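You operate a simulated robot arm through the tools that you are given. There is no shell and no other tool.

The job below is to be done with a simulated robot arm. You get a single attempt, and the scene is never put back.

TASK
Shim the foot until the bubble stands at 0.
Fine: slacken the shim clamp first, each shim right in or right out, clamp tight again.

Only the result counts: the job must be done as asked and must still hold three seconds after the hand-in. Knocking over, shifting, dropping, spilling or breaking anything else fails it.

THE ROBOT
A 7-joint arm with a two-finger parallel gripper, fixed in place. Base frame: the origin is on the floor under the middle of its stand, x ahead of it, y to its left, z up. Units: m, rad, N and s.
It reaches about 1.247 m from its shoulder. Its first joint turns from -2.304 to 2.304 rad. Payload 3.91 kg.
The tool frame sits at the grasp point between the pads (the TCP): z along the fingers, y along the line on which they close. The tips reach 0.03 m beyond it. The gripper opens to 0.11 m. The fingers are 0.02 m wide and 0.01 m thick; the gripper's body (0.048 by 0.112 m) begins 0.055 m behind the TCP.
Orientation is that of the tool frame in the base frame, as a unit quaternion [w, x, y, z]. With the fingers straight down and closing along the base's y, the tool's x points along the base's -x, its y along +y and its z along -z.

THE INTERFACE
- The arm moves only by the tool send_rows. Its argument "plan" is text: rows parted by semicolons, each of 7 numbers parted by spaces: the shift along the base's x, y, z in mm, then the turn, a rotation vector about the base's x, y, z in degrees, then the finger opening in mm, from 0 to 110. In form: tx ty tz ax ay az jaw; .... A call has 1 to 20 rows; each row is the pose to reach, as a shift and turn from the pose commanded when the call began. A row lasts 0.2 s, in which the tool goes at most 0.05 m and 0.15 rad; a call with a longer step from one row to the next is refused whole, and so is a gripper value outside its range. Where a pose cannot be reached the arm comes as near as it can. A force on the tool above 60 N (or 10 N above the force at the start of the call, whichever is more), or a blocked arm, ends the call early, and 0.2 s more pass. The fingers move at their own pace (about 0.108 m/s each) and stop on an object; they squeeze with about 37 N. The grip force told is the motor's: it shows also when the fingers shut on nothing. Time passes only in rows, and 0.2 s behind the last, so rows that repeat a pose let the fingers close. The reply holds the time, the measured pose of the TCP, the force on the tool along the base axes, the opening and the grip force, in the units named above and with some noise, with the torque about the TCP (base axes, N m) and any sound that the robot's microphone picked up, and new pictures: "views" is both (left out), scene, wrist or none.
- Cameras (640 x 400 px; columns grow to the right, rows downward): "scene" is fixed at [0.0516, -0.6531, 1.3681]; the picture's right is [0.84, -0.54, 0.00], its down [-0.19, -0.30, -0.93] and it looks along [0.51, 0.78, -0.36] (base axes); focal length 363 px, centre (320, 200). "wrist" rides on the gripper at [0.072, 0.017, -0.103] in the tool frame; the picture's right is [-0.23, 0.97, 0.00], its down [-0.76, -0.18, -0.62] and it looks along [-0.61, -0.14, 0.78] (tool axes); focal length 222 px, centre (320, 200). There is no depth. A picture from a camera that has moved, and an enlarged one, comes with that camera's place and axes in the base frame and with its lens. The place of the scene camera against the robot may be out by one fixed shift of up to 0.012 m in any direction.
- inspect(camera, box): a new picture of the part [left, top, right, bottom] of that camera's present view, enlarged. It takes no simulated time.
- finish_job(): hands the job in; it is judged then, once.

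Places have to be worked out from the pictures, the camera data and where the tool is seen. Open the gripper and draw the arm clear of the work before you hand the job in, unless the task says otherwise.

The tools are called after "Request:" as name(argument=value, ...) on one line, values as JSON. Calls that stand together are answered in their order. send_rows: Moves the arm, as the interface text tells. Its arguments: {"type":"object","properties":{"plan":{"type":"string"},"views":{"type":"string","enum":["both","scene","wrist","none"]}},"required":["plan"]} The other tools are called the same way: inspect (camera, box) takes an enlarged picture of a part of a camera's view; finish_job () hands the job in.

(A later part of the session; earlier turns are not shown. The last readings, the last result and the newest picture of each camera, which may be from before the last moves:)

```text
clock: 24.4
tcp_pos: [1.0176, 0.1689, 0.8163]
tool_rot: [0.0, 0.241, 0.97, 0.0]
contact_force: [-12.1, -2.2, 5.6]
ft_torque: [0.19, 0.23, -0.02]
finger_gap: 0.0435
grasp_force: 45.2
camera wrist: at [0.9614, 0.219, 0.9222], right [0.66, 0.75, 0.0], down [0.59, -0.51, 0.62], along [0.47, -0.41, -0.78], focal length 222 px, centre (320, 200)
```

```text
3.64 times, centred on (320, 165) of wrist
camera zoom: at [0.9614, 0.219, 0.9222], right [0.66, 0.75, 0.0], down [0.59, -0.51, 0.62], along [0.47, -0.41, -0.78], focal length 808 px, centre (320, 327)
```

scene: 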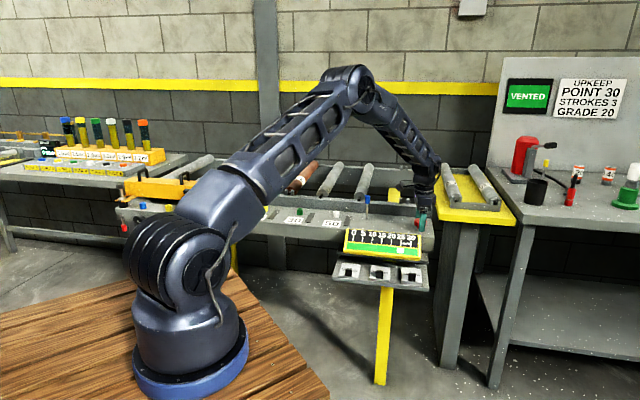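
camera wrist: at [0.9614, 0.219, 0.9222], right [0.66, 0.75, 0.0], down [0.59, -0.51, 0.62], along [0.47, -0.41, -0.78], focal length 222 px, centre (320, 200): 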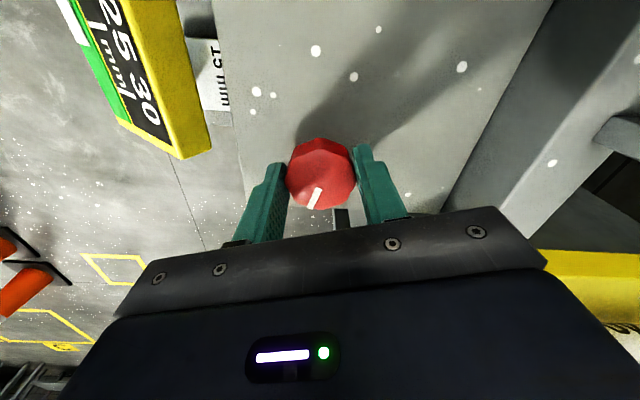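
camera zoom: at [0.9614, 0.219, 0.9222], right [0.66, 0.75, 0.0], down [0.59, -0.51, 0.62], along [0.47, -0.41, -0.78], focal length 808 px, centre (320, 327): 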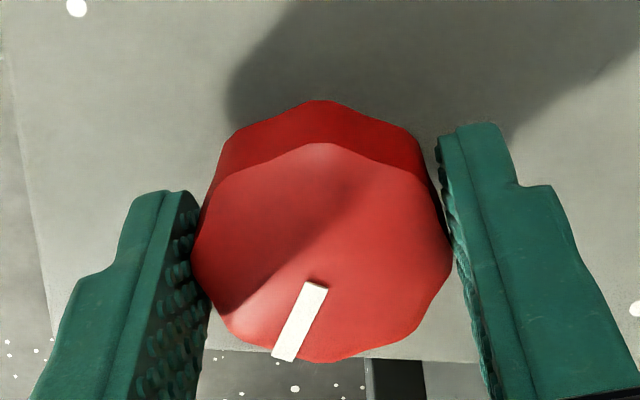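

The knob turned along with the tool with almost no torque. I continue counter-clockwise in steps, easing the side load, and watch for a stop or a sound.

Request:
send_rows(plan="-0.5 0 0 0 0 4 30; -0.5 0 0 0 0 9 30; -0.5 0 0 0 0 14 30; -0.5 0 0 0 0 19 30; -0.5 0 0 0 0 24 30; -0.5 0 0 0 0 29 30; -0.5 0 0 0 0 33 30", views="both")

Request:
inspect(camera="wrist", box=[260, 110, 380, 220])

```text
clock: 26.0
tcp_pos: [1.0167, 0.169, 0.8179]
tool_rot: [0.0, -0.044, 0.999, -0.001]
contact_force: [-15.6, -16.5, -0.4]
ft_torque: [-0.03, 0.48, 0.0]
finger_gap: 0.0435
grasp_force: 44.9
camera wrist: at [0.9436, 0.1799, 0.9222], right [0.14, 0.99, 0.0], down [0.77, -0.11, 0.62], along [0.62, -0.09, -0.78], focal length 222 px, centre (320, 200)
```

scene: 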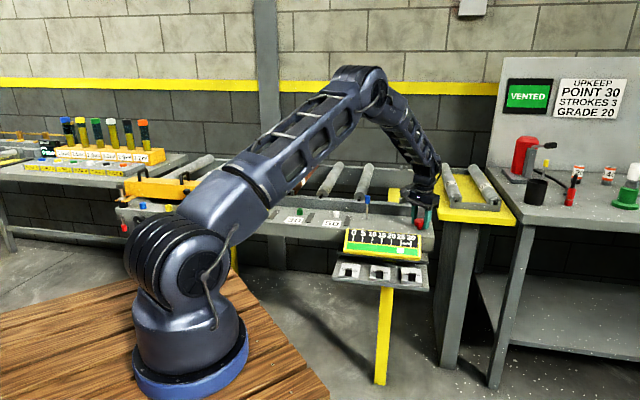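
wrist: 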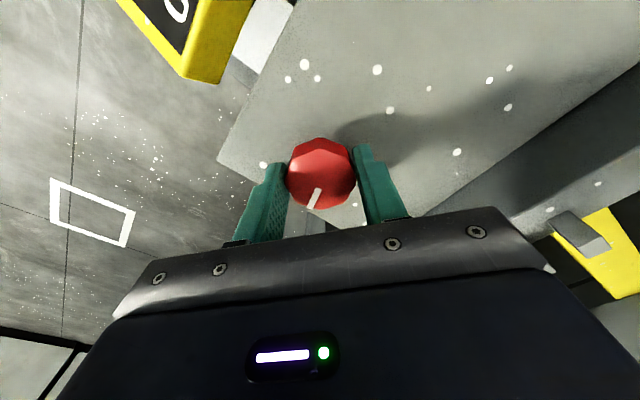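

```text
3.64 times, centred on (320, 165) of wrist
camera zoom: at [0.9436, 0.1799, 0.9222], right [0.14, 0.99, 0.0], down [0.77, -0.11, 0.62], along [0.62, -0.09, -0.78], focal length 808 px, centre (320, 327)
```

zoom: 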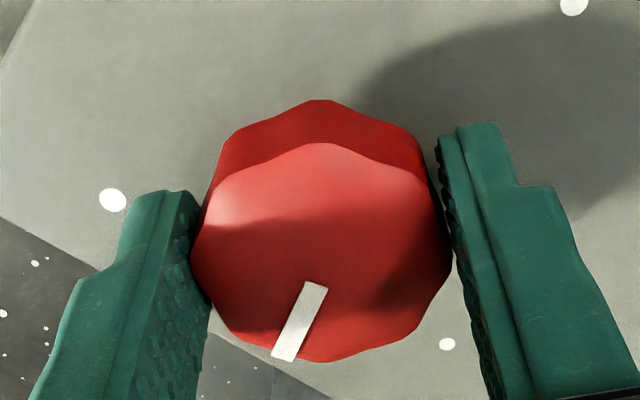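

45° turned, no end stop yet and no torque. I ease the side load (about 22 N toward -x,-y) by half a millimetre and keep turning.

Request:
send_rows(plan="-0.5 -0.6 0 0 0 3 30; -0.5 -0.6 0 0 0 8 30; -0.5 -0.6 0 0 0 13 30; -0.5 -0.6 0 0 0 18 30; -0.5 -0.6 0 0 0 23 30; -0.5 -0.6 0 0 0 28 30; -0.5 -0.6 0 0 0 33 30; -0.5 -0.6 0 0 0 38 30; -0.5 -0.6 0 0 0 43 30", views="wrist")

Request:
inspect(camera="wrist", box=[260, 110, 380, 220])

```text
clock: 28.0
tcp_pos: [1.0168, 0.1685, 0.8187]
tool_rot: [0.002, -0.407, 0.913, -0.001]
contact_force: [14.7, -19.3, -4.8]
ft_torque: [0.19, -0.79, -0.02]
finger_gap: 0.0435
grasp_force: 45.0
camera wrist: at [0.9564, 0.1259, 0.9221], right [-0.57, 0.82, 0.0], down [0.64, 0.45, 0.62], along [0.51, 0.36, -0.78], focal length 222 px, centre (320, 200)
```

wrist: 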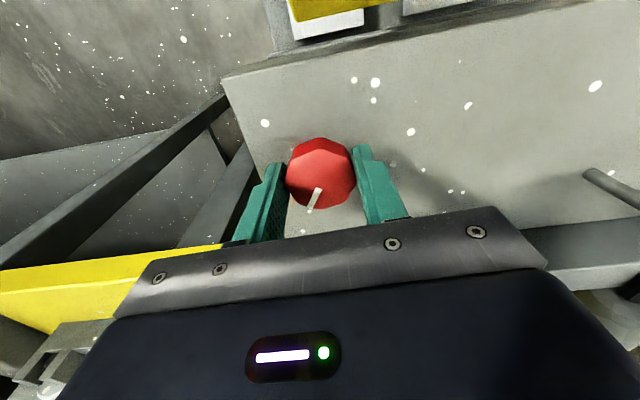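

```text
3.64 times, centred on (320, 165) of wrist
camera zoom: at [0.9564, 0.1259, 0.9221], right [-0.57, 0.82, 0.0], down [0.64, 0.45, 0.62], along [0.51, 0.36, -0.78], focal length 808 px, centre (320, 327)
```

zoom: 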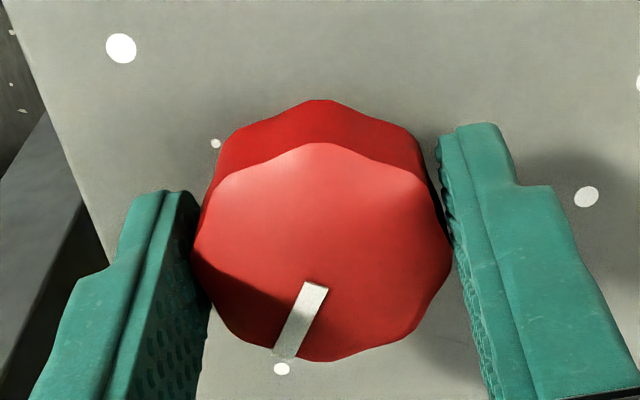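

88° turned and still no stop. I correct the offset along the closing axis and continue another 45°.

Request:
send_rows(plan="0.7 -0.6 0 0 0 3 30; 0.7 -0.6 0 0 0 8 30; 0.7 -0.6 0 0 0 13 30; 0.7 -0.6 0 0 0 18 30; 0.7 -0.6 0 0 0 23 30; 0.7 -0.6 0 0 0 28 30; 0.7 -0.6 0 0 0 33 30; 0.7 -0.6 0 0 0 38 30; 0.7 -0.6 0 0 0 43 30", views="wrist")

Request:
inspect(camera="wrist", box=[260, 110, 380, 220])

```text
clock: 30.0
tcp_pos: [1.0192, 0.1698, 0.8178]
tool_rot: [-0.001, 0.714, -0.7, 0.0]
contact_force: [30.0, -11.2, -0.5]
ft_torque: [0.12, -0.39, -1.12]
finger_gap: 0.0432
grasp_force: 44.8
camera wrist: at [1.0026, 0.0959, 0.9223], right [-0.98, 0.21, 0.0], down [0.16, 0.76, 0.62], along [0.13, 0.61, -0.78], focal length 222 px, centre (320, 200)
```

wrist: 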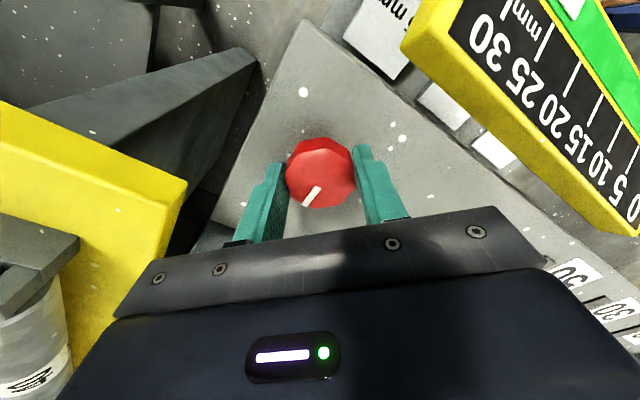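

```text
3.64 times, centred on (320, 165) of wrist
camera zoom: at [1.0026, 0.0959, 0.9223], right [-0.98, 0.21, 0.0], down [0.16, 0.76, 0.62], along [0.13, 0.61, -0.78], focal length 808 px, centre (320, 327)
```

zoom: 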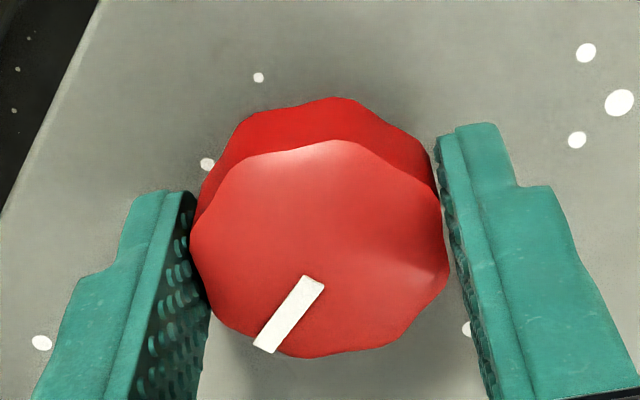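

The torque jumped to -1.1 N·m and the knob lagged the fingers by about 9°: that is the slack end stop at roughly 120°. I unload slightly, open, and rise straight up.

Request:
send_rows(plan="0 0 0 0 0 -3 30; 0 0 0 0 0 -3 50; 0 0 0 0 0 -3 80; 0 0 0 0 0 -3 80; 0 0 25 0 0 -3 80; 0 0 55 0 0 -3 80; 0 0 95 0 0 -3 80; 0 0 95 0 0 -3 80", views="both")

Request:
inspect(camera="wrist", box=[260, 70, 380, 180])

Request:
inspect(camera="scene", box=[330, 180, 450, 300])

```text
clock: 31.8
tcp_pos: [1.0155, 0.1701, 0.9119]
tool_rot: [0.001, -0.695, 0.719, 0.0]
contact_force: [0.0, 0.5, -0.3]
ft_torque: [0.04, -0.01, 0.03]
finger_gap: 0.0799
grasp_force: 0.1
camera wrist: at [0.9966, 0.0986, 1.016], right [-0.97, 0.26, 0.0], down [0.21, 0.75, 0.62], along [0.16, 0.6, -0.78], focal length 222 px, centre (320, 200)
```

scene: 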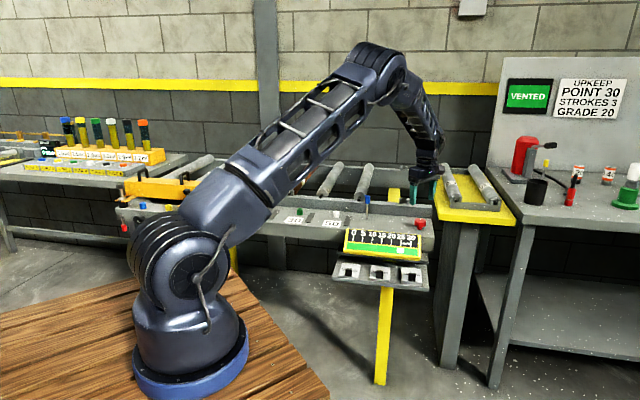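
wrist: 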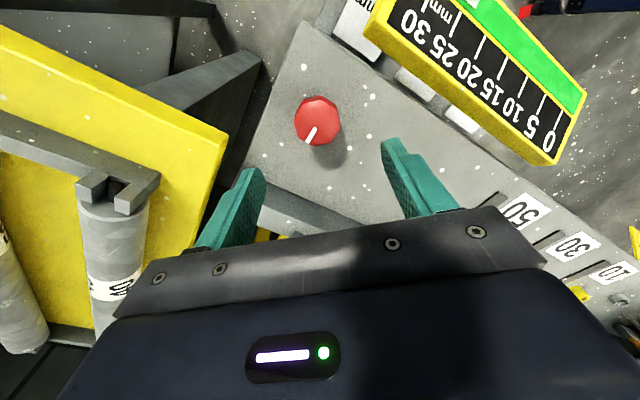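

```text
3.64 times, centred on (320, 125) of wrist
camera zoom: at [0.9966, 0.0986, 1.016], right [-0.97, 0.26, 0.0], down [0.21, 0.75, 0.62], along [0.16, 0.6, -0.78], focal length 808 px, centre (320, 473)
```

zoom: 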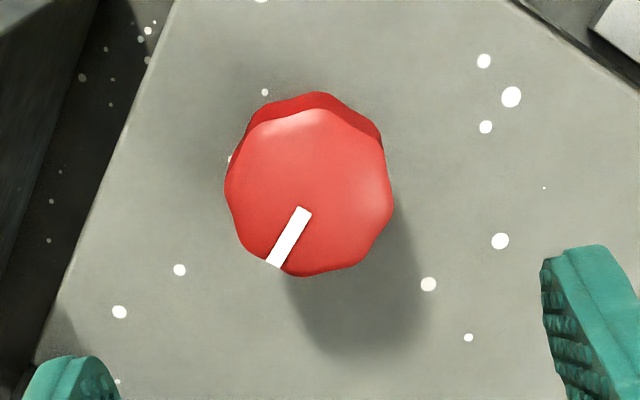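

```text
3.33 times, centred on (390, 240) of scene
camera zoom: at [0.0516, -0.6531, 1.3681], right [0.84, -0.54, 0.0], down [-0.19, -0.3, -0.93], along [0.51, 0.78, -0.36], focal length 1210 px, centre (87, 67)
```

zoom: 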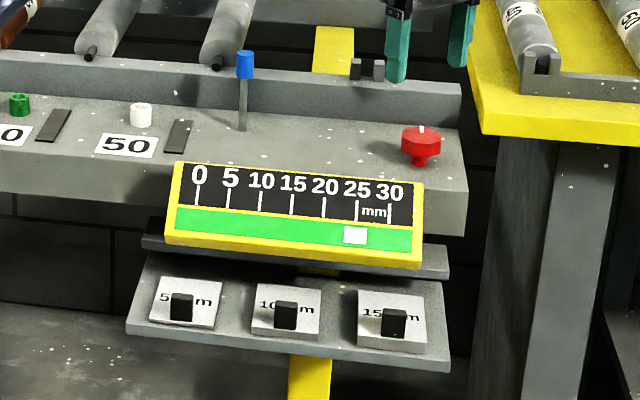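

The pointer has moved from about -71° to +49°, so the clamp went a full 120° to its slack stop, and nothing else changed. Now I withdraw in front of the tray and square the tool to the shim direction (yaw 45°).

Request:
send_rows(plan="-41 -19 5 0 0 -5.4 80; -82 -37 8 0 0 -10.8 80; -124 -56 8 0 0 -16.1 80; -165 -75 8 0 0 -21.5 80; -206 -93 8 0 0 -26.9 80; -248 -112 8 0 0 -32.3 60; -289 -130 8 0 0 -37.6 40; -330 -149 8 0 0 -43 20; -330 -149 8 0 0 -43 0; -330 -149 8 0 0 -43 0", views="wrist")

```text
clock: 34.0
tcp_pos: [0.6856, 0.0202, 0.9204]
tool_rot: [0.0, -0.382, 0.924, -0.001]
contact_force: [0.3, -1.0, 1.6]
ft_torque: [0.03, -0.02, -0.01]
finger_gap: 0.0
grasp_force: 37.4
camera wrist: at [0.6237, -0.0184, 1.0252], right [-0.53, 0.85, 0.0], down [0.66, 0.41, 0.62], along [0.53, 0.33, -0.78], focal length 222 px, centre (320, 200)
```

wrist: 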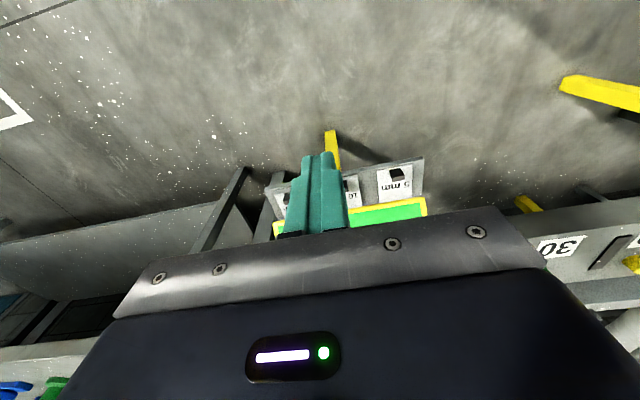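

The yaw is right at 45°. Now I tilt the closed fingers forward by 75° while lowering to z≈0.75, still well in front of the tray.

Request:
send_rows(plan="0 0 -10 5.3 -5.3 0 0; 0 0 -25 10.6 -10.6 0 0; 0 0 -40 15.9 -15.9 0 0; 0 0 -60 21.2 -21.2 0 0; 0 0 -80 26.5 -26.5 0 0; 0 0 -100 31.8 -31.8 0 0; 0 0 -120 37.1 -37.1 0 0; 0 0 -140 42.4 -42.4 0 0; 0 0 -155 47.7 -47.7 0 0; 0 0 -170 53 -53 0 0; 0 0 -170 53 -53 0 0", views="both")

Request:
inspect(camera="wrist", box=[200, 60, 440, 210])

```text
clock: 36.4
tcp_pos: [0.688, 0.0201, 0.7509]
tool_rot: [0.562, -0.304, 0.733, 0.233]
contact_force: [0.6, 0.3, 0.7]
ft_torque: [-0.04, 0.03, 0.01]
finger_gap: 0.0
grasp_force: 36.8
camera wrist: at [0.5921, -0.0519, 0.7094], right [-0.65, 0.73, 0.22], down [-0.16, -0.41, 0.9], along [0.75, 0.54, 0.38], focal length 222 px, centre (320, 200)
```

scene: 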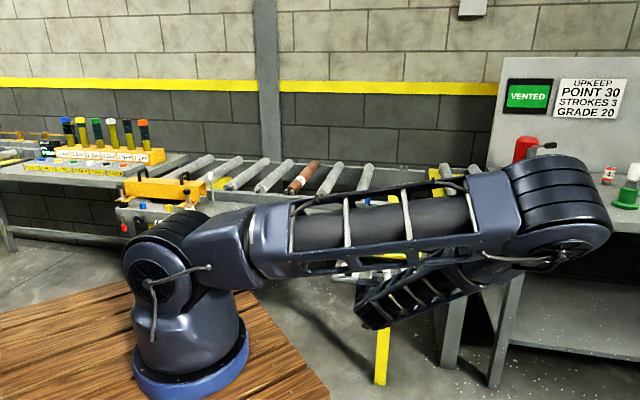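
wrist: 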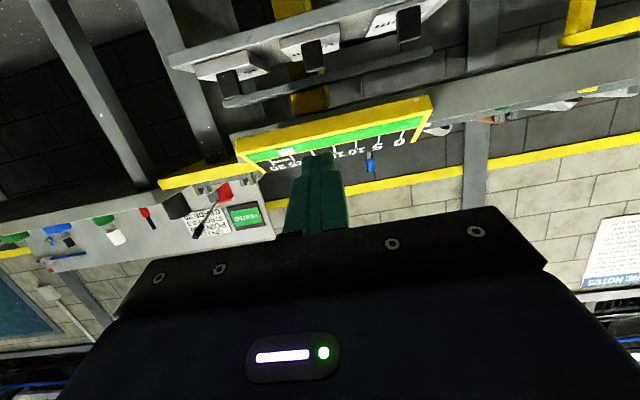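

```text
2.67 times, centred on (320, 135) of wrist
camera zoom: at [0.5921, -0.0519, 0.7094], right [-0.65, 0.73, 0.22], down [-0.16, -0.41, 0.9], along [0.75, 0.54, 0.38], focal length 592 px, centre (320, 373)
```

zoom: 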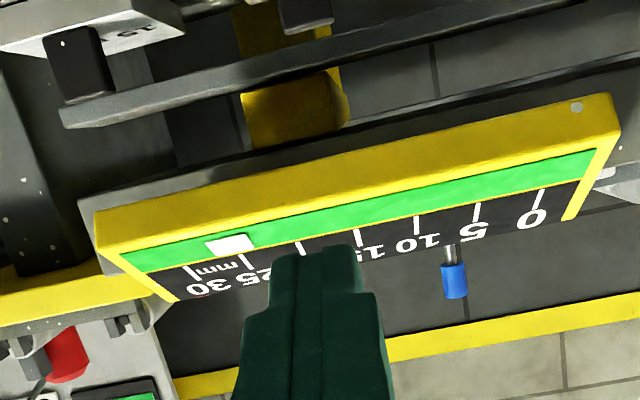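

The tool pose is as commanded and the predicted 10 mm knob position matches the picture to about a pixel. I inspect the arm's posture for clearance, since the elbow has swung out to the right.

Request:
inspect(camera="scene", box=[320, 150, 640, 350])

```text
2.00 times, centred on (480, 250) of scene
camera zoom: at [0.0516, -0.6531, 1.3681], right [0.84, -0.54, 0.0], down [-0.19, -0.3, -0.93], along [0.51, 0.78, -0.36], focal length 726 px, centre (0, 100)
```

zoom: 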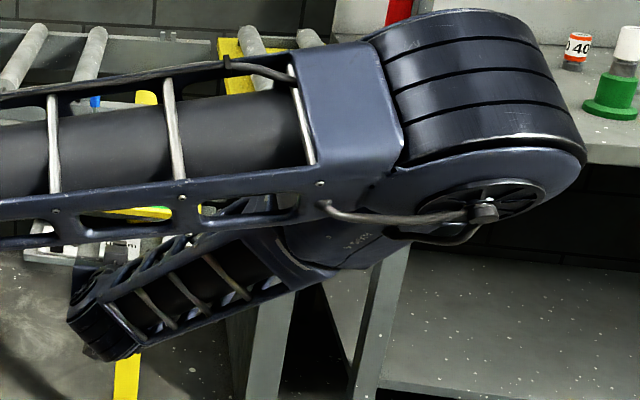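

The elbow hangs in free air at about (0.6, -0.4), far from the benches, so the posture is safe. I lower to push height and advance to stop about 5 cm short of the 10 mm shim's knob.

Request:
send_rows(plan="8 8 -30 0 0 0 0; 20 22 -65 0 0 0 0; 40 42 -85 0 0 0 0; 55 58 -88 0 0 0 0; 69 72 -88 0 0 0 0; 69 72 -88 0 0 0 0", views="both")

Request:
inspect(camera="wrist", box=[220, 60, 440, 210])

```text
clock: 37.8
tcp_pos: [0.7563, 0.0925, 0.6615]
tool_rot: [0.562, -0.303, 0.733, 0.233]
contact_force: [-0.4, -0.8, 0.2]
ft_torque: [-0.02, 0.03, 0.0]
finger_gap: 0.0
grasp_force: 37.5
camera wrist: at [0.6618, 0.0196, 0.6201], right [-0.65, 0.73, 0.22], down [-0.16, -0.41, 0.9], along [0.75, 0.54, 0.38], focal length 222 px, centre (320, 200)
```

scene: 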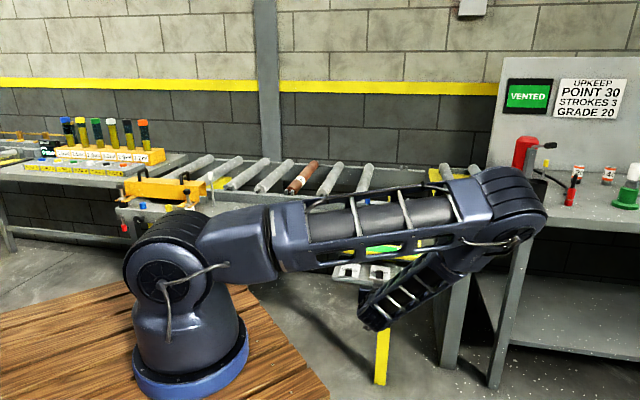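
wrist: 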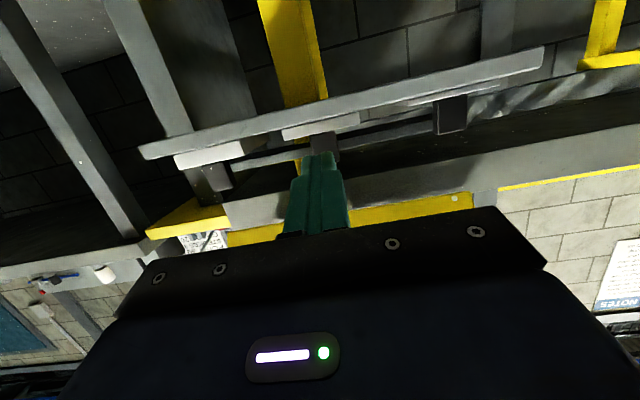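

```text
2.67 times, centred on (330, 135) of wrist
camera zoom: at [0.6618, 0.0196, 0.6201], right [-0.65, 0.73, 0.22], down [-0.16, -0.41, 0.9], along [0.75, 0.54, 0.38], focal length 592 px, centre (293, 373)
```

zoom: 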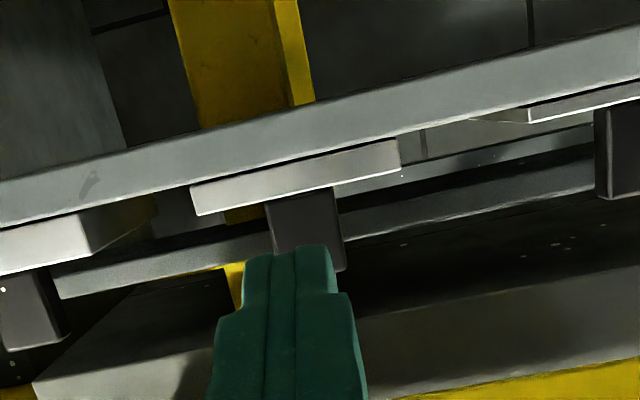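

The fingertips are lined up with the 10 mm knob (c≈0.470, tip height 0.654, between shim top 0.642 and knob top 0.668). I advance 50 mm to just short of contact.

Request:
send_rows(plan="9 9 1 0 0 0 0; 18 18 1 0 0 0 0; 27 27 1 0 0 0 0; 35 35 1 0 0 0 0; 35 35 1 0 0 0 0", views="both")

Request:
inspect(camera="wrist", box=[220, 60, 440, 210])

```text
clock: 39.0
tcp_pos: [0.7929, 0.1253, 0.664]
tool_rot: [0.562, -0.303, 0.733, 0.232]
contact_force: [-0.2, -0.6, -0.2]
ft_torque: [0.0, 0.03, 0.01]
finger_gap: 0.0002
grasp_force: 37.1
camera wrist: at [0.6969, 0.0545, 0.6209], right [-0.65, 0.73, 0.22], down [-0.16, -0.41, 0.9], along [0.75, 0.54, 0.38], focal length 222 px, centre (320, 200)
```

scene: 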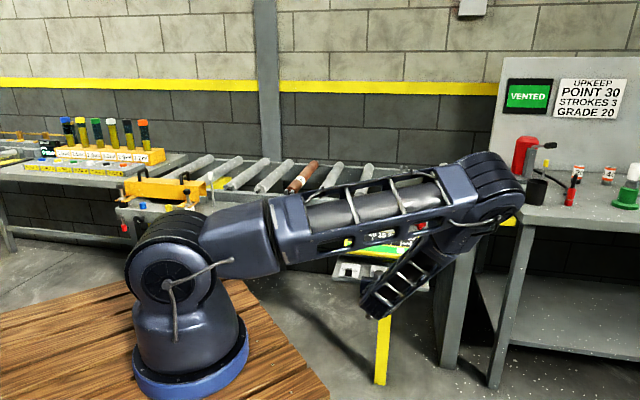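
wrist: 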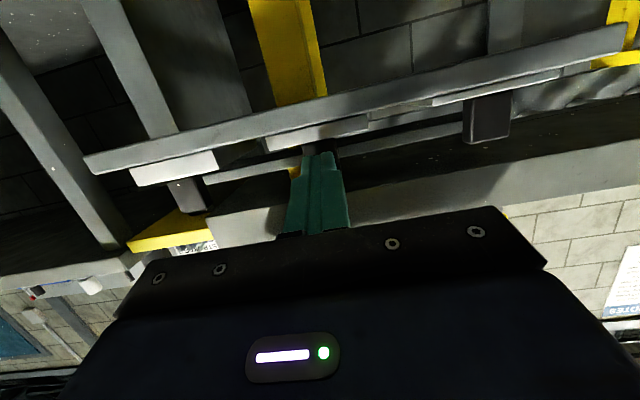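

```text
2.67 times, centred on (330, 135) of wrist
camera zoom: at [0.6969, 0.0545, 0.6209], right [-0.65, 0.73, 0.22], down [-0.16, -0.41, 0.9], along [0.75, 0.54, 0.38], focal length 592 px, centre (293, 373)
```

zoom: 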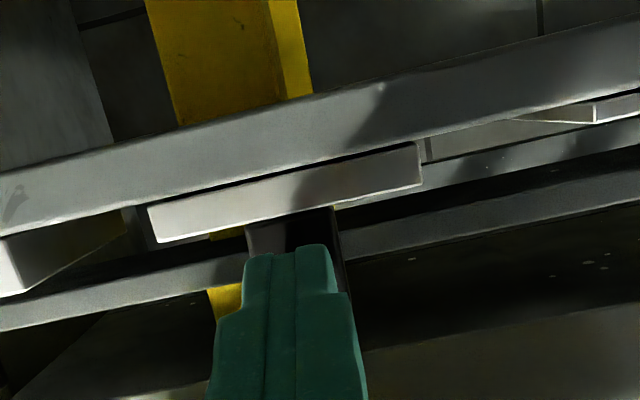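

Nearly touching now, with no force. I push gently in 5 mm steps along (0.71, 0.71) and watch force, sound and the bubble.

Request:
send_rows(plan="3.5 3.5 0 0 0 0 0; 7 7 0 0 0 0 0; 10.6 10.6 0 0 0 0 0; 14 14 0 0 0 0 0; 17.7 17.7 0 0 0 0 0", views="both")

Request:
inspect(camera="wrist", box=[220, 60, 440, 210])

Request:
inspect(camera="scene", box=[330, 200, 450, 300])

```text
clock: 40.2
tcp_pos: [0.811, 0.1439, 0.6631]
tool_rot: [0.562, -0.304, 0.733, 0.233]
contact_force: [0.2, 0.2, -0.4]
ft_torque: [0.0, 0.02, -0.03]
finger_gap: 0.0
grasp_force: 37.1
camera wrist: at [0.7139, 0.072, 0.6211], right [-0.65, 0.73, 0.22], down [-0.16, -0.41, 0.9], along [0.75, 0.54, 0.38], focal length 222 px, centre (320, 200)
```

scene: 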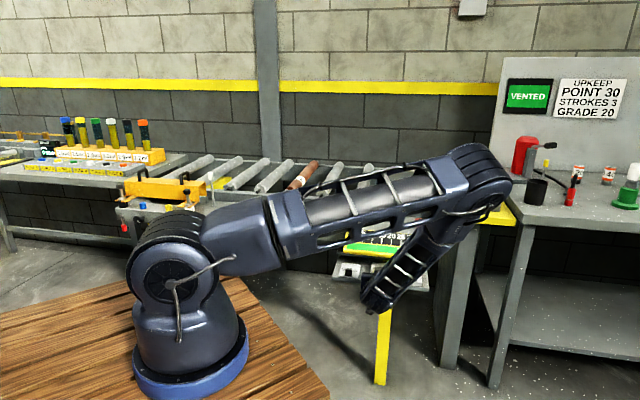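
wrist: 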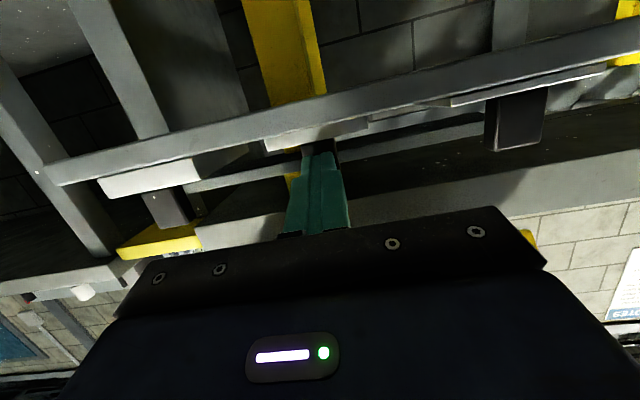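

```text
2.67 times, centred on (330, 135) of wrist
camera zoom: at [0.7139, 0.072, 0.6211], right [-0.65, 0.73, 0.22], down [-0.16, -0.41, 0.9], along [0.75, 0.54, 0.38], focal length 592 px, centre (293, 373)
```

zoom: 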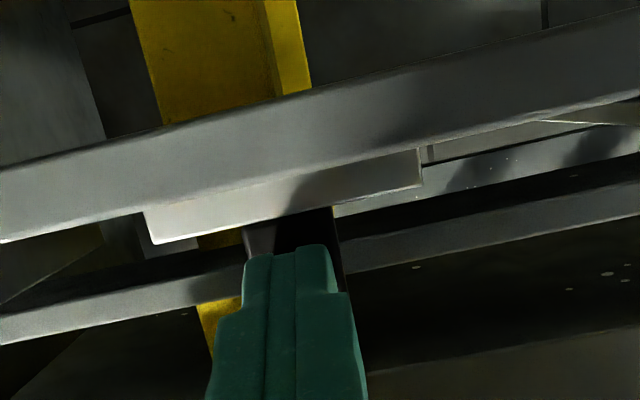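

```text
4.00 times, centred on (390, 250) of scene
camera zoom: at [0.0516, -0.6531, 1.3681], right [0.84, -0.54, 0.0], down [-0.19, -0.3, -0.93], along [0.51, 0.78, -0.36], focal length 1452 px, centre (40, 0)
```

zoom: 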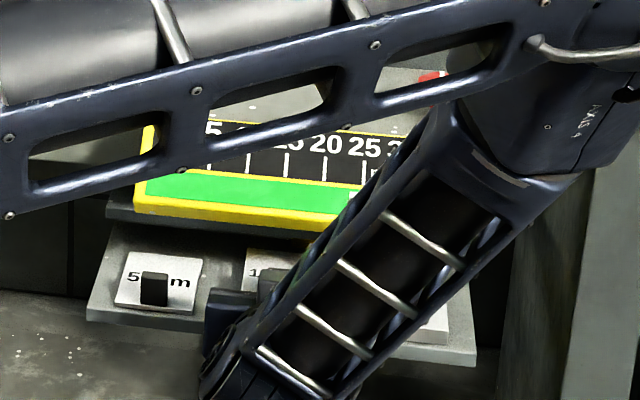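

The shim moves along with the fingertip (same place in the wrist picture while the tray slides by) with practically no resistance, so the clamp is indeed slack. I keep pushing.

Request:
send_rows(plan="3.5 3.5 0 0 0 0 0; 7 7 0 0 0 0 0; 10.6 10.6 0 0 0 0 0; 14 14 0 0 0 0 0; 17.7 17.7 0 0 0 0 0; 21.2 21.2 0 0 0 0 0", views="both")

Request:
inspect(camera="wrist", box=[220, 60, 440, 210])

Request:
inspect(camera="scene", box=[330, 200, 450, 300])

```text
clock: 41.6
tcp_pos: [0.8263, 0.1614, 0.6621]
tool_rot: [0.56, -0.304, 0.735, 0.233]
contact_force: [-11.2, -10.0, 5.7]
ft_torque: [0.13, -0.18, 0.07]
finger_gap: 0.0002
grasp_force: 37.3
stopped in row 6: the force on the tool passed its limit at 76 N (the readings are from after the stop); the commanded pose is now the measured one
camera wrist: at [0.7305, 0.0893, 0.6204], right [-0.65, 0.73, 0.22], down [-0.16, -0.41, 0.9], along [0.75, 0.55, 0.38], focal length 222 px, centre (320, 200)
```

scene: 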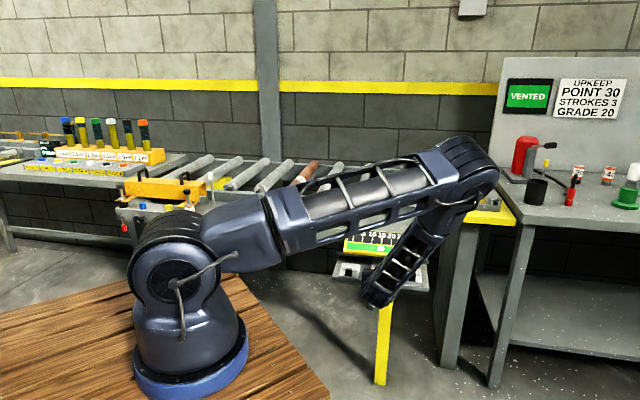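
wrist: 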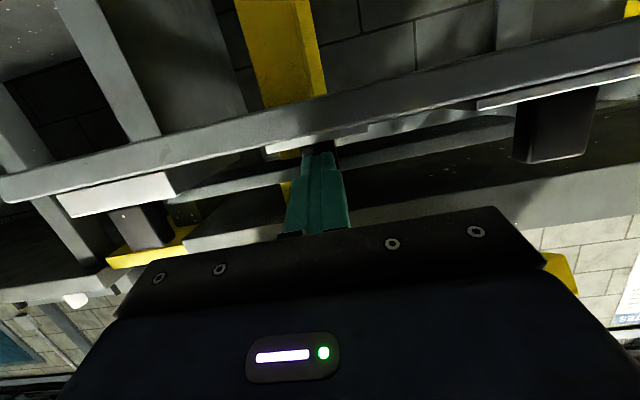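

```text
2.67 times, centred on (330, 135) of wrist
camera zoom: at [0.7305, 0.0893, 0.6204], right [-0.65, 0.73, 0.22], down [-0.16, -0.41, 0.9], along [0.75, 0.55, 0.38], focal length 592 px, centre (293, 373)
```

zoom: 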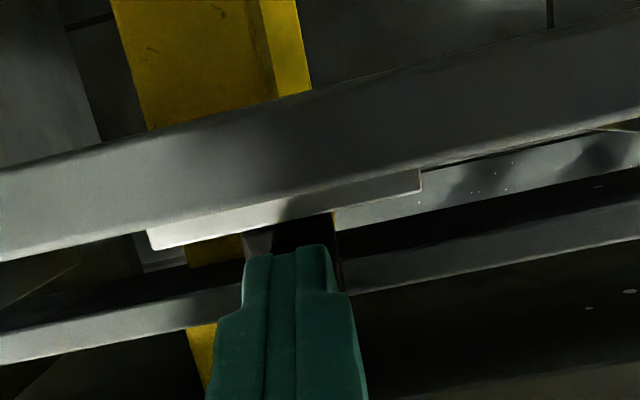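

```text
4.00 times, centred on (390, 250) of scene
camera zoom: at [0.0516, -0.6531, 1.3681], right [0.84, -0.54, 0.0], down [-0.19, -0.3, -0.93], along [0.51, 0.78, -0.36], focal length 1452 px, centre (40, 0)
```

zoom: 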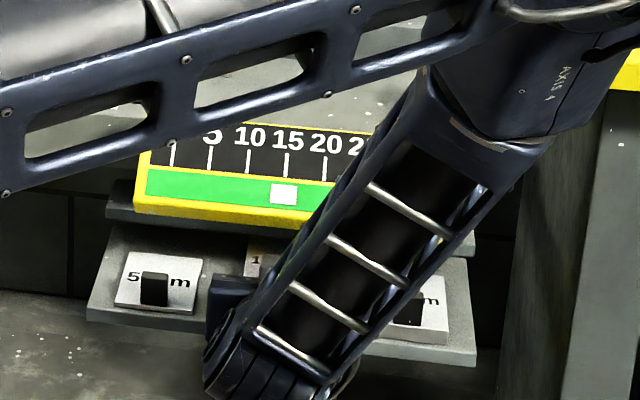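

The bubble dropped from 25 to 15 and the push ended on a hard stop (76 N), so the 10 mm shim is right in. I back off 100 mm and shift sideways 109 mm to line up with the 15 mm shim's knob, 5 mm higher.

Request:
send_rows(plan="-10 -10 0 0 0 0 0; -28 -28 0 0 0 0 0; -50 -50 0 0 0 0 0; -70.7 -70.7 2 0 0 0 0; -51 -90 5 0 0 0 0; -32 -109 5 0 0 0 0; -13 -128 5 0 0 0 0; 6.3 -147.7 5 0 0 0 0; 6.3 -147.7 5 0 0 0 0", views="both")

Request:
inspect(camera="wrist", box=[220, 60, 440, 210])

Request:
inspect(camera="scene", box=[330, 200, 450, 300])

```text
clock: 43.6
tcp_pos: [0.8336, 0.0143, 0.6665]
tool_rot: [0.56, -0.304, 0.734, 0.233]
contact_force: [0.3, 1.5, -0.9]
ft_torque: [-0.03, -0.01, -0.01]
finger_gap: 0.0
grasp_force: 37.0
camera wrist: at [0.7365, -0.0581, 0.625], right [-0.65, 0.73, 0.22], down [-0.16, -0.41, 0.9], along [0.75, 0.55, 0.38], focal length 222 px, centre (320, 200)
```

scene: 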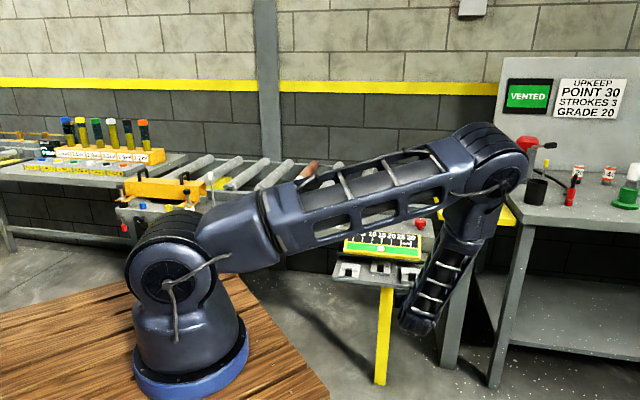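
wrist: 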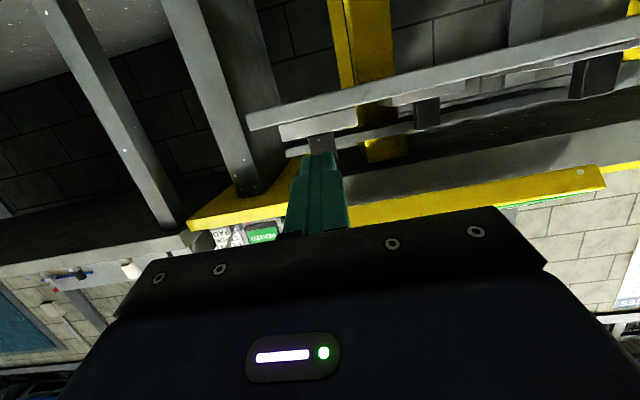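

```text
2.67 times, centred on (330, 135) of wrist
camera zoom: at [0.7365, -0.0581, 0.625], right [-0.65, 0.73, 0.22], down [-0.16, -0.41, 0.9], along [0.75, 0.55, 0.38], focal length 592 px, centre (293, 373)
```

zoom: 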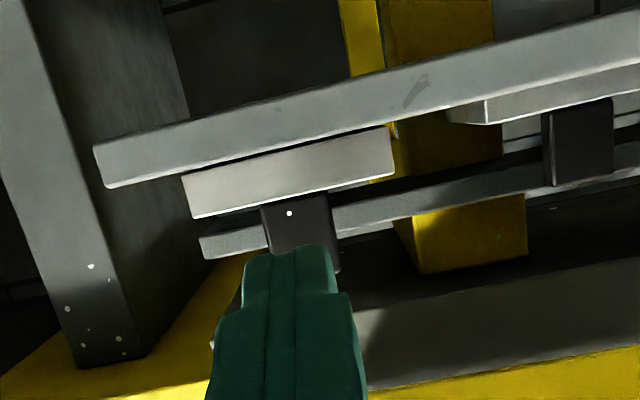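

```text
4.00 times, centred on (390, 250) of scene
camera zoom: at [0.0516, -0.6531, 1.3681], right [0.84, -0.54, 0.0], down [-0.19, -0.3, -0.93], along [0.51, 0.78, -0.36], focal length 1452 px, centre (40, 0)
```

zoom: 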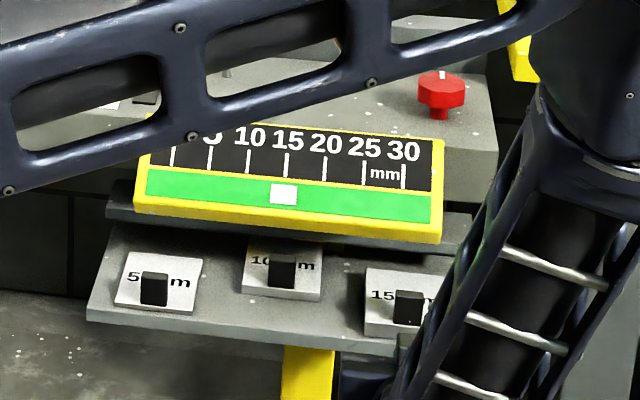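

The 10 mm shim shows clearly set back and the bubble stands at 15. The fingers line up with the 15 mm knob (c≈0.580), so I advance and push it in, slowing towards the end.

Request:
send_rows(plan="9.5 7.5 1.5 0 0 0 0; 18 16 1.5 0 0 0 0; 26.5 24.5 1.5 0 0 0 0; 34.9 32.9 1.5 0 0 0 0; 38.5 36.5 1.5 0 0 0 0; 42 40 1.5 0 0 0 0; 45.5 43.5 1.5 0 0 0 0; 49.1 47.1 1.5 0 0 0 0; 52.6 50.6 1.5 0 0 0 0; 56.2 54.2 1.5 0 0 0 0; 59.7 57.7 1.5 0 0 0 0; 63.2 61.2 1.5 0 0 0 0", views="both")

Request:
inspect(camera="wrist", box=[220, 60, 440, 210])

Request:
inspect(camera="scene", box=[330, 200, 450, 300])

```text
clock: 46.2
tcp_pos: [0.8955, 0.0761, 0.6676]
tool_rot: [0.561, -0.303, 0.734, 0.232]
contact_force: [0.4, 1.0, -1.1]
ft_torque: [0.0, 0.01, -0.01]
finger_gap: 0.0
grasp_force: 37.5
camera wrist: at [0.8007, 0.0033, 0.6269], right [-0.65, 0.73, 0.22], down [-0.16, -0.41, 0.9], along [0.75, 0.55, 0.38], focal length 222 px, centre (320, 200)
```

scene: 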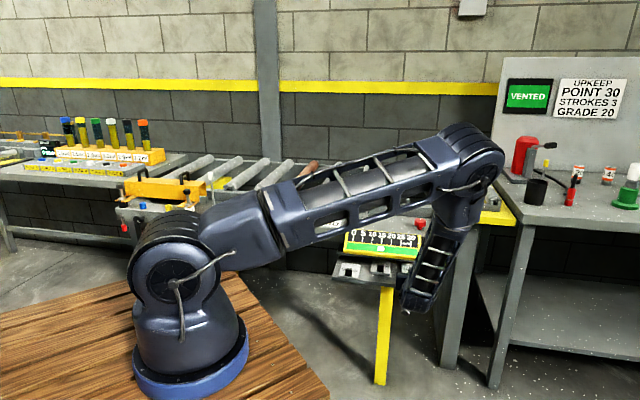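
wrist: 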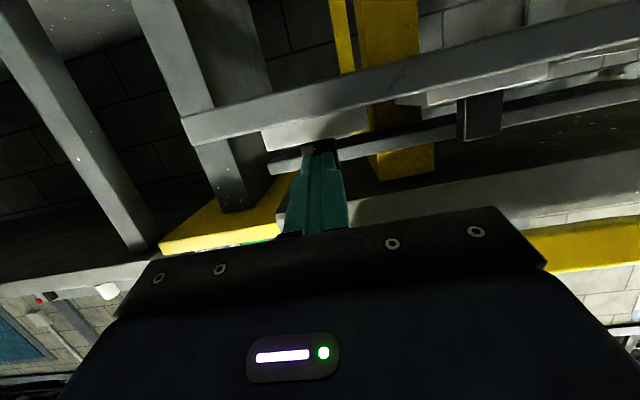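

```text
2.67 times, centred on (330, 135) of wrist
camera zoom: at [0.8007, 0.0033, 0.6269], right [-0.65, 0.73, 0.22], down [-0.16, -0.41, 0.9], along [0.75, 0.55, 0.38], focal length 592 px, centre (293, 373)
```

zoom: 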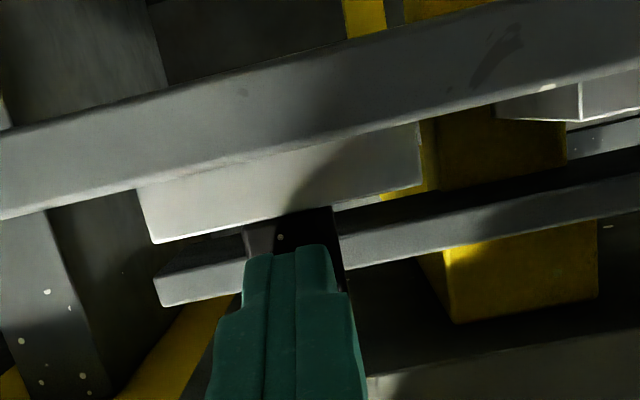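

```text
4.00 times, centred on (390, 250) of scene
camera zoom: at [0.0516, -0.6531, 1.3681], right [0.84, -0.54, 0.0], down [-0.19, -0.3, -0.93], along [0.51, 0.78, -0.36], focal length 1452 px, centre (40, 0)
```

zoom: 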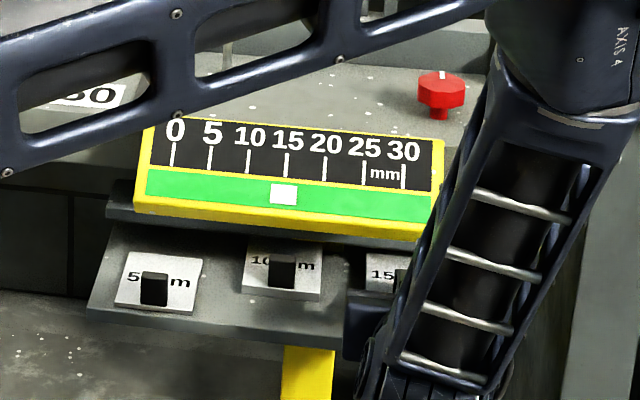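

The 15 mm shim is following with no resistance; by comparison with the 10 mm one it has about 11 mm to go. I continue in 2 mm steps until the hard stop.

Request:
send_rows(plan="1.8 1.8 0 0 0 0 0; 3.5 3.5 0 0 0 0 0; 5.3 5.3 0 0 0 0 0; 6.5 6.5 0 0 0 0 0; 7.8 7.8 0 0 0 0 0; 9 9 0 0 0 0 0; 10.2 10.2 0 0 0 0 0; 11.4 11.4 0 0 0 0 0", views="both")

Request:
inspect(camera="scene", box=[330, 200, 450, 300])

```text
clock: 47.9
tcp_pos: [0.9045, 0.0829, 0.6675]
tool_rot: [0.559, -0.303, 0.736, 0.232]
contact_force: [-12.5, -9.2, 6.7]
ft_torque: [0.19, -0.22, 0.08]
finger_gap: 0.0003
grasp_force: 37.2
stopped in row 8: the force on the tool passed its limit at 66 N (the readings are from after the stop); the commanded pose is now the measured one
camera wrist: at [0.8087, 0.0109, 0.6257], right [-0.64, 0.73, 0.22], down [-0.16, -0.41, 0.9], along [0.75, 0.54, 0.38], focal length 222 px, centre (320, 200)
```

scene: 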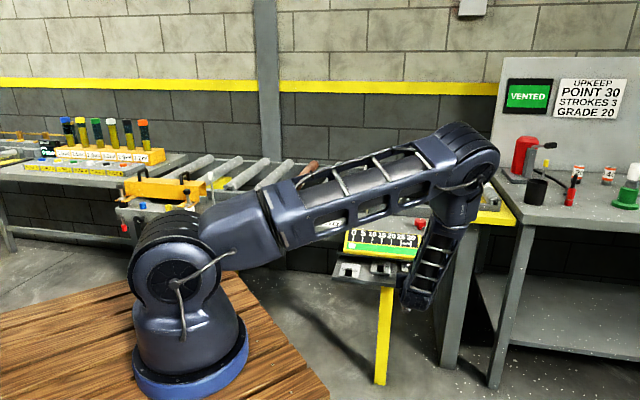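
wrist: 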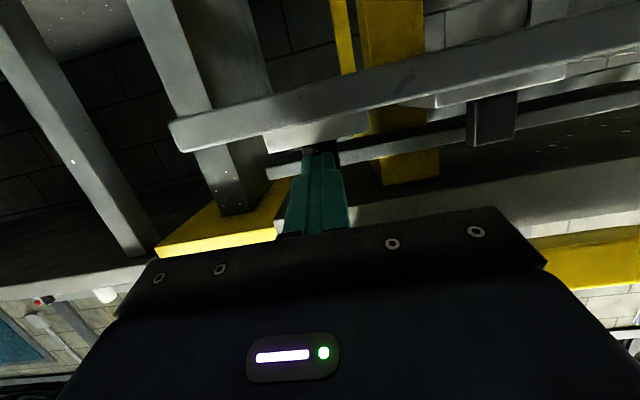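

```text
4.00 times, centred on (390, 250) of scene
camera zoom: at [0.0516, -0.6531, 1.3681], right [0.84, -0.54, 0.0], down [-0.19, -0.3, -0.93], along [0.51, 0.78, -0.36], focal length 1452 px, centre (40, 0)
```

zoom: 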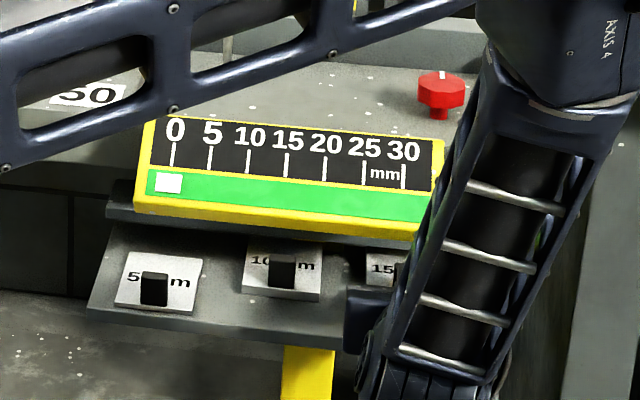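

The bubble now stands at 0 and the 15 mm shim reached the same stop depth (TCP p≈0.698) as the 10 mm one. I withdraw straight back, then out to the clear spot in front of the tray.

Request:
send_rows(plan="-10 -10 0 0 0 0 0; -30 -30 0 0 0 0 0; -58 -58 0 0 0 0 0; -85 -85 0 0 0 0 0; -115 -100 10 0 0 0 0; -145 -100 30 0 0 0 0; -175 -85 50 0 0 0 0; -205 -70 70 0 0 0 0; -216.5 -63 82.5 0 0 0 0; -216.5 -63 82.5 0 0 0 0", views="both")

Request:
inspect(camera="scene", box=[330, 200, 450, 300])

Request:
inspect(camera="wrist", box=[180, 0, 460, 180])

```text
clock: 50.1
tcp_pos: [0.6899, 0.0203, 0.7499]
tool_rot: [0.56, -0.303, 0.735, 0.232]
contact_force: [-0.1, -0.6, -0.5]
ft_torque: [0.01, 0.02, -0.02]
finger_gap: 0.0001
grasp_force: 36.9
camera wrist: at [0.5943, -0.051, 0.7087], right [-0.64, 0.73, 0.22], down [-0.16, -0.41, 0.9], along [0.75, 0.55, 0.38], focal length 222 px, centre (320, 200)
```

scene: 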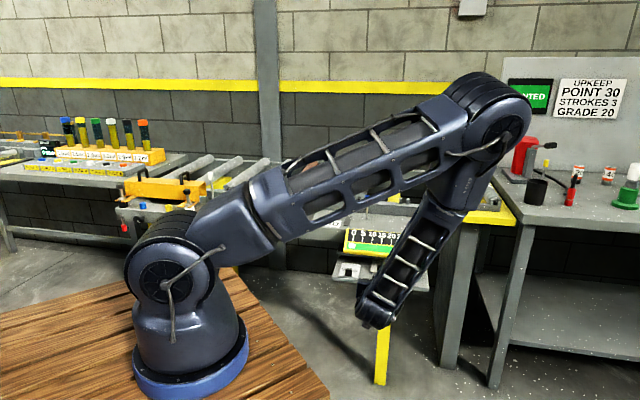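
wrist: 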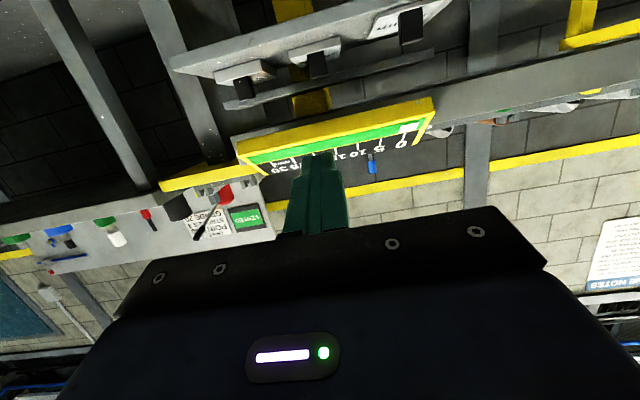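

```text
4.00 times, centred on (390, 250) of scene
camera zoom: at [0.0516, -0.6531, 1.3681], right [0.84, -0.54, 0.0], down [-0.19, -0.3, -0.93], along [0.51, 0.78, -0.36], focal length 1452 px, centre (40, 0)
```

zoom: 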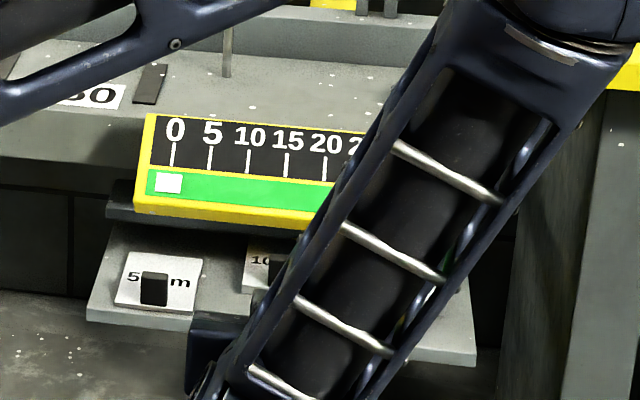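

```text
2.22 times, centred on (320, 90) of wrist
camera zoom: at [0.5943, -0.051, 0.7087], right [-0.64, 0.73, 0.22], down [-0.16, -0.41, 0.9], along [0.75, 0.55, 0.38], focal length 494 px, centre (320, 444)
```

zoom: 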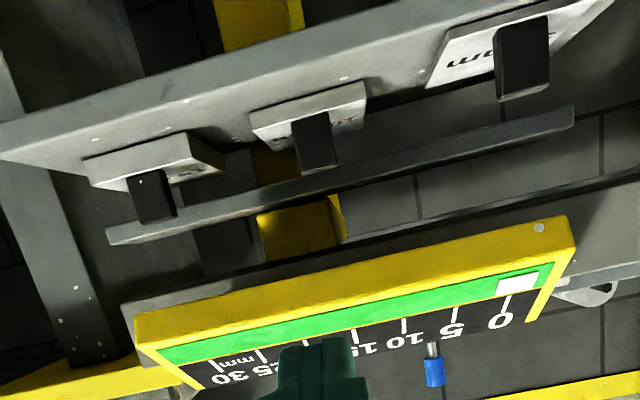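

Both shims sit well back under the foot plate, the 5 mm one is untouched, and the bubble reads 0. Now I rise and bring the tool back to pointing straight down.

Request:
send_rows(plan="0 0 15 -5.3 5.3 0 0; 0 0 30 -10.6 10.6 0 0; 0 0 50 -15.9 15.9 0 0; 0 0 70 -21.2 21.2 0 0; 0 0 90 -26.5 26.5 0 0; 0 0 110 -31.8 31.8 0 0; 0 0 130 -37.1 37.1 0 0; 0 0 145 -42.4 42.4 0 0; 0 0 160 -47.7 47.7 0 0; 0 0 170 -53 53 0 0; 0 0 170 -53 53 0 0; 0 0 170 -53 53 0 0", views="both")

Request:
inspect(camera="scene", box=[330, 200, 450, 300])

```text
clock: 52.7
tcp_pos: [0.6887, 0.0201, 0.9195]
tool_rot: [-0.004, -0.382, 0.924, -0.002]
contact_force: [0.1, 0.6, 0.3]
ft_torque: [-0.01, 0.0, 0.02]
finger_gap: 0.0
grasp_force: 36.7
camera wrist: at [0.627, -0.0179, 1.0251], right [-0.53, 0.85, 0.0], down [0.67, 0.41, 0.62], along [0.53, 0.32, -0.79], focal length 222 px, centre (320, 200)
```

scene: 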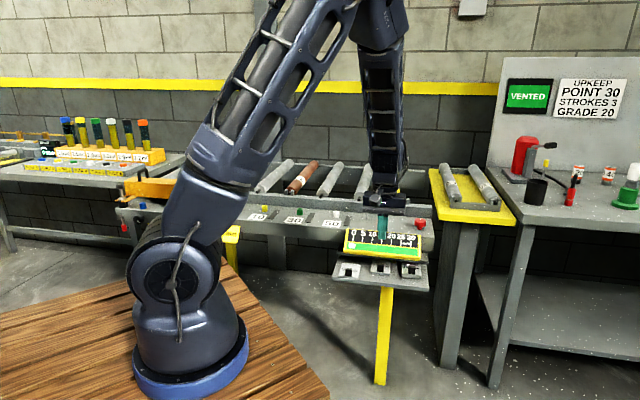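
wrist: 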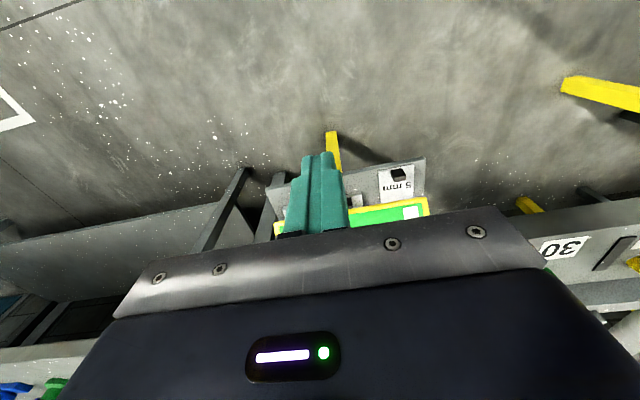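

```text
4.00 times, centred on (390, 250) of scene
camera zoom: at [0.0516, -0.6531, 1.3681], right [0.84, -0.54, 0.0], down [-0.19, -0.3, -0.93], along [0.51, 0.78, -0.36], focal length 1452 px, centre (40, 0)
```

zoom: 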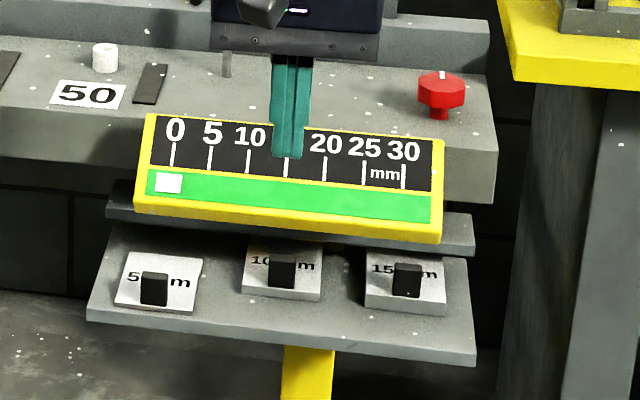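

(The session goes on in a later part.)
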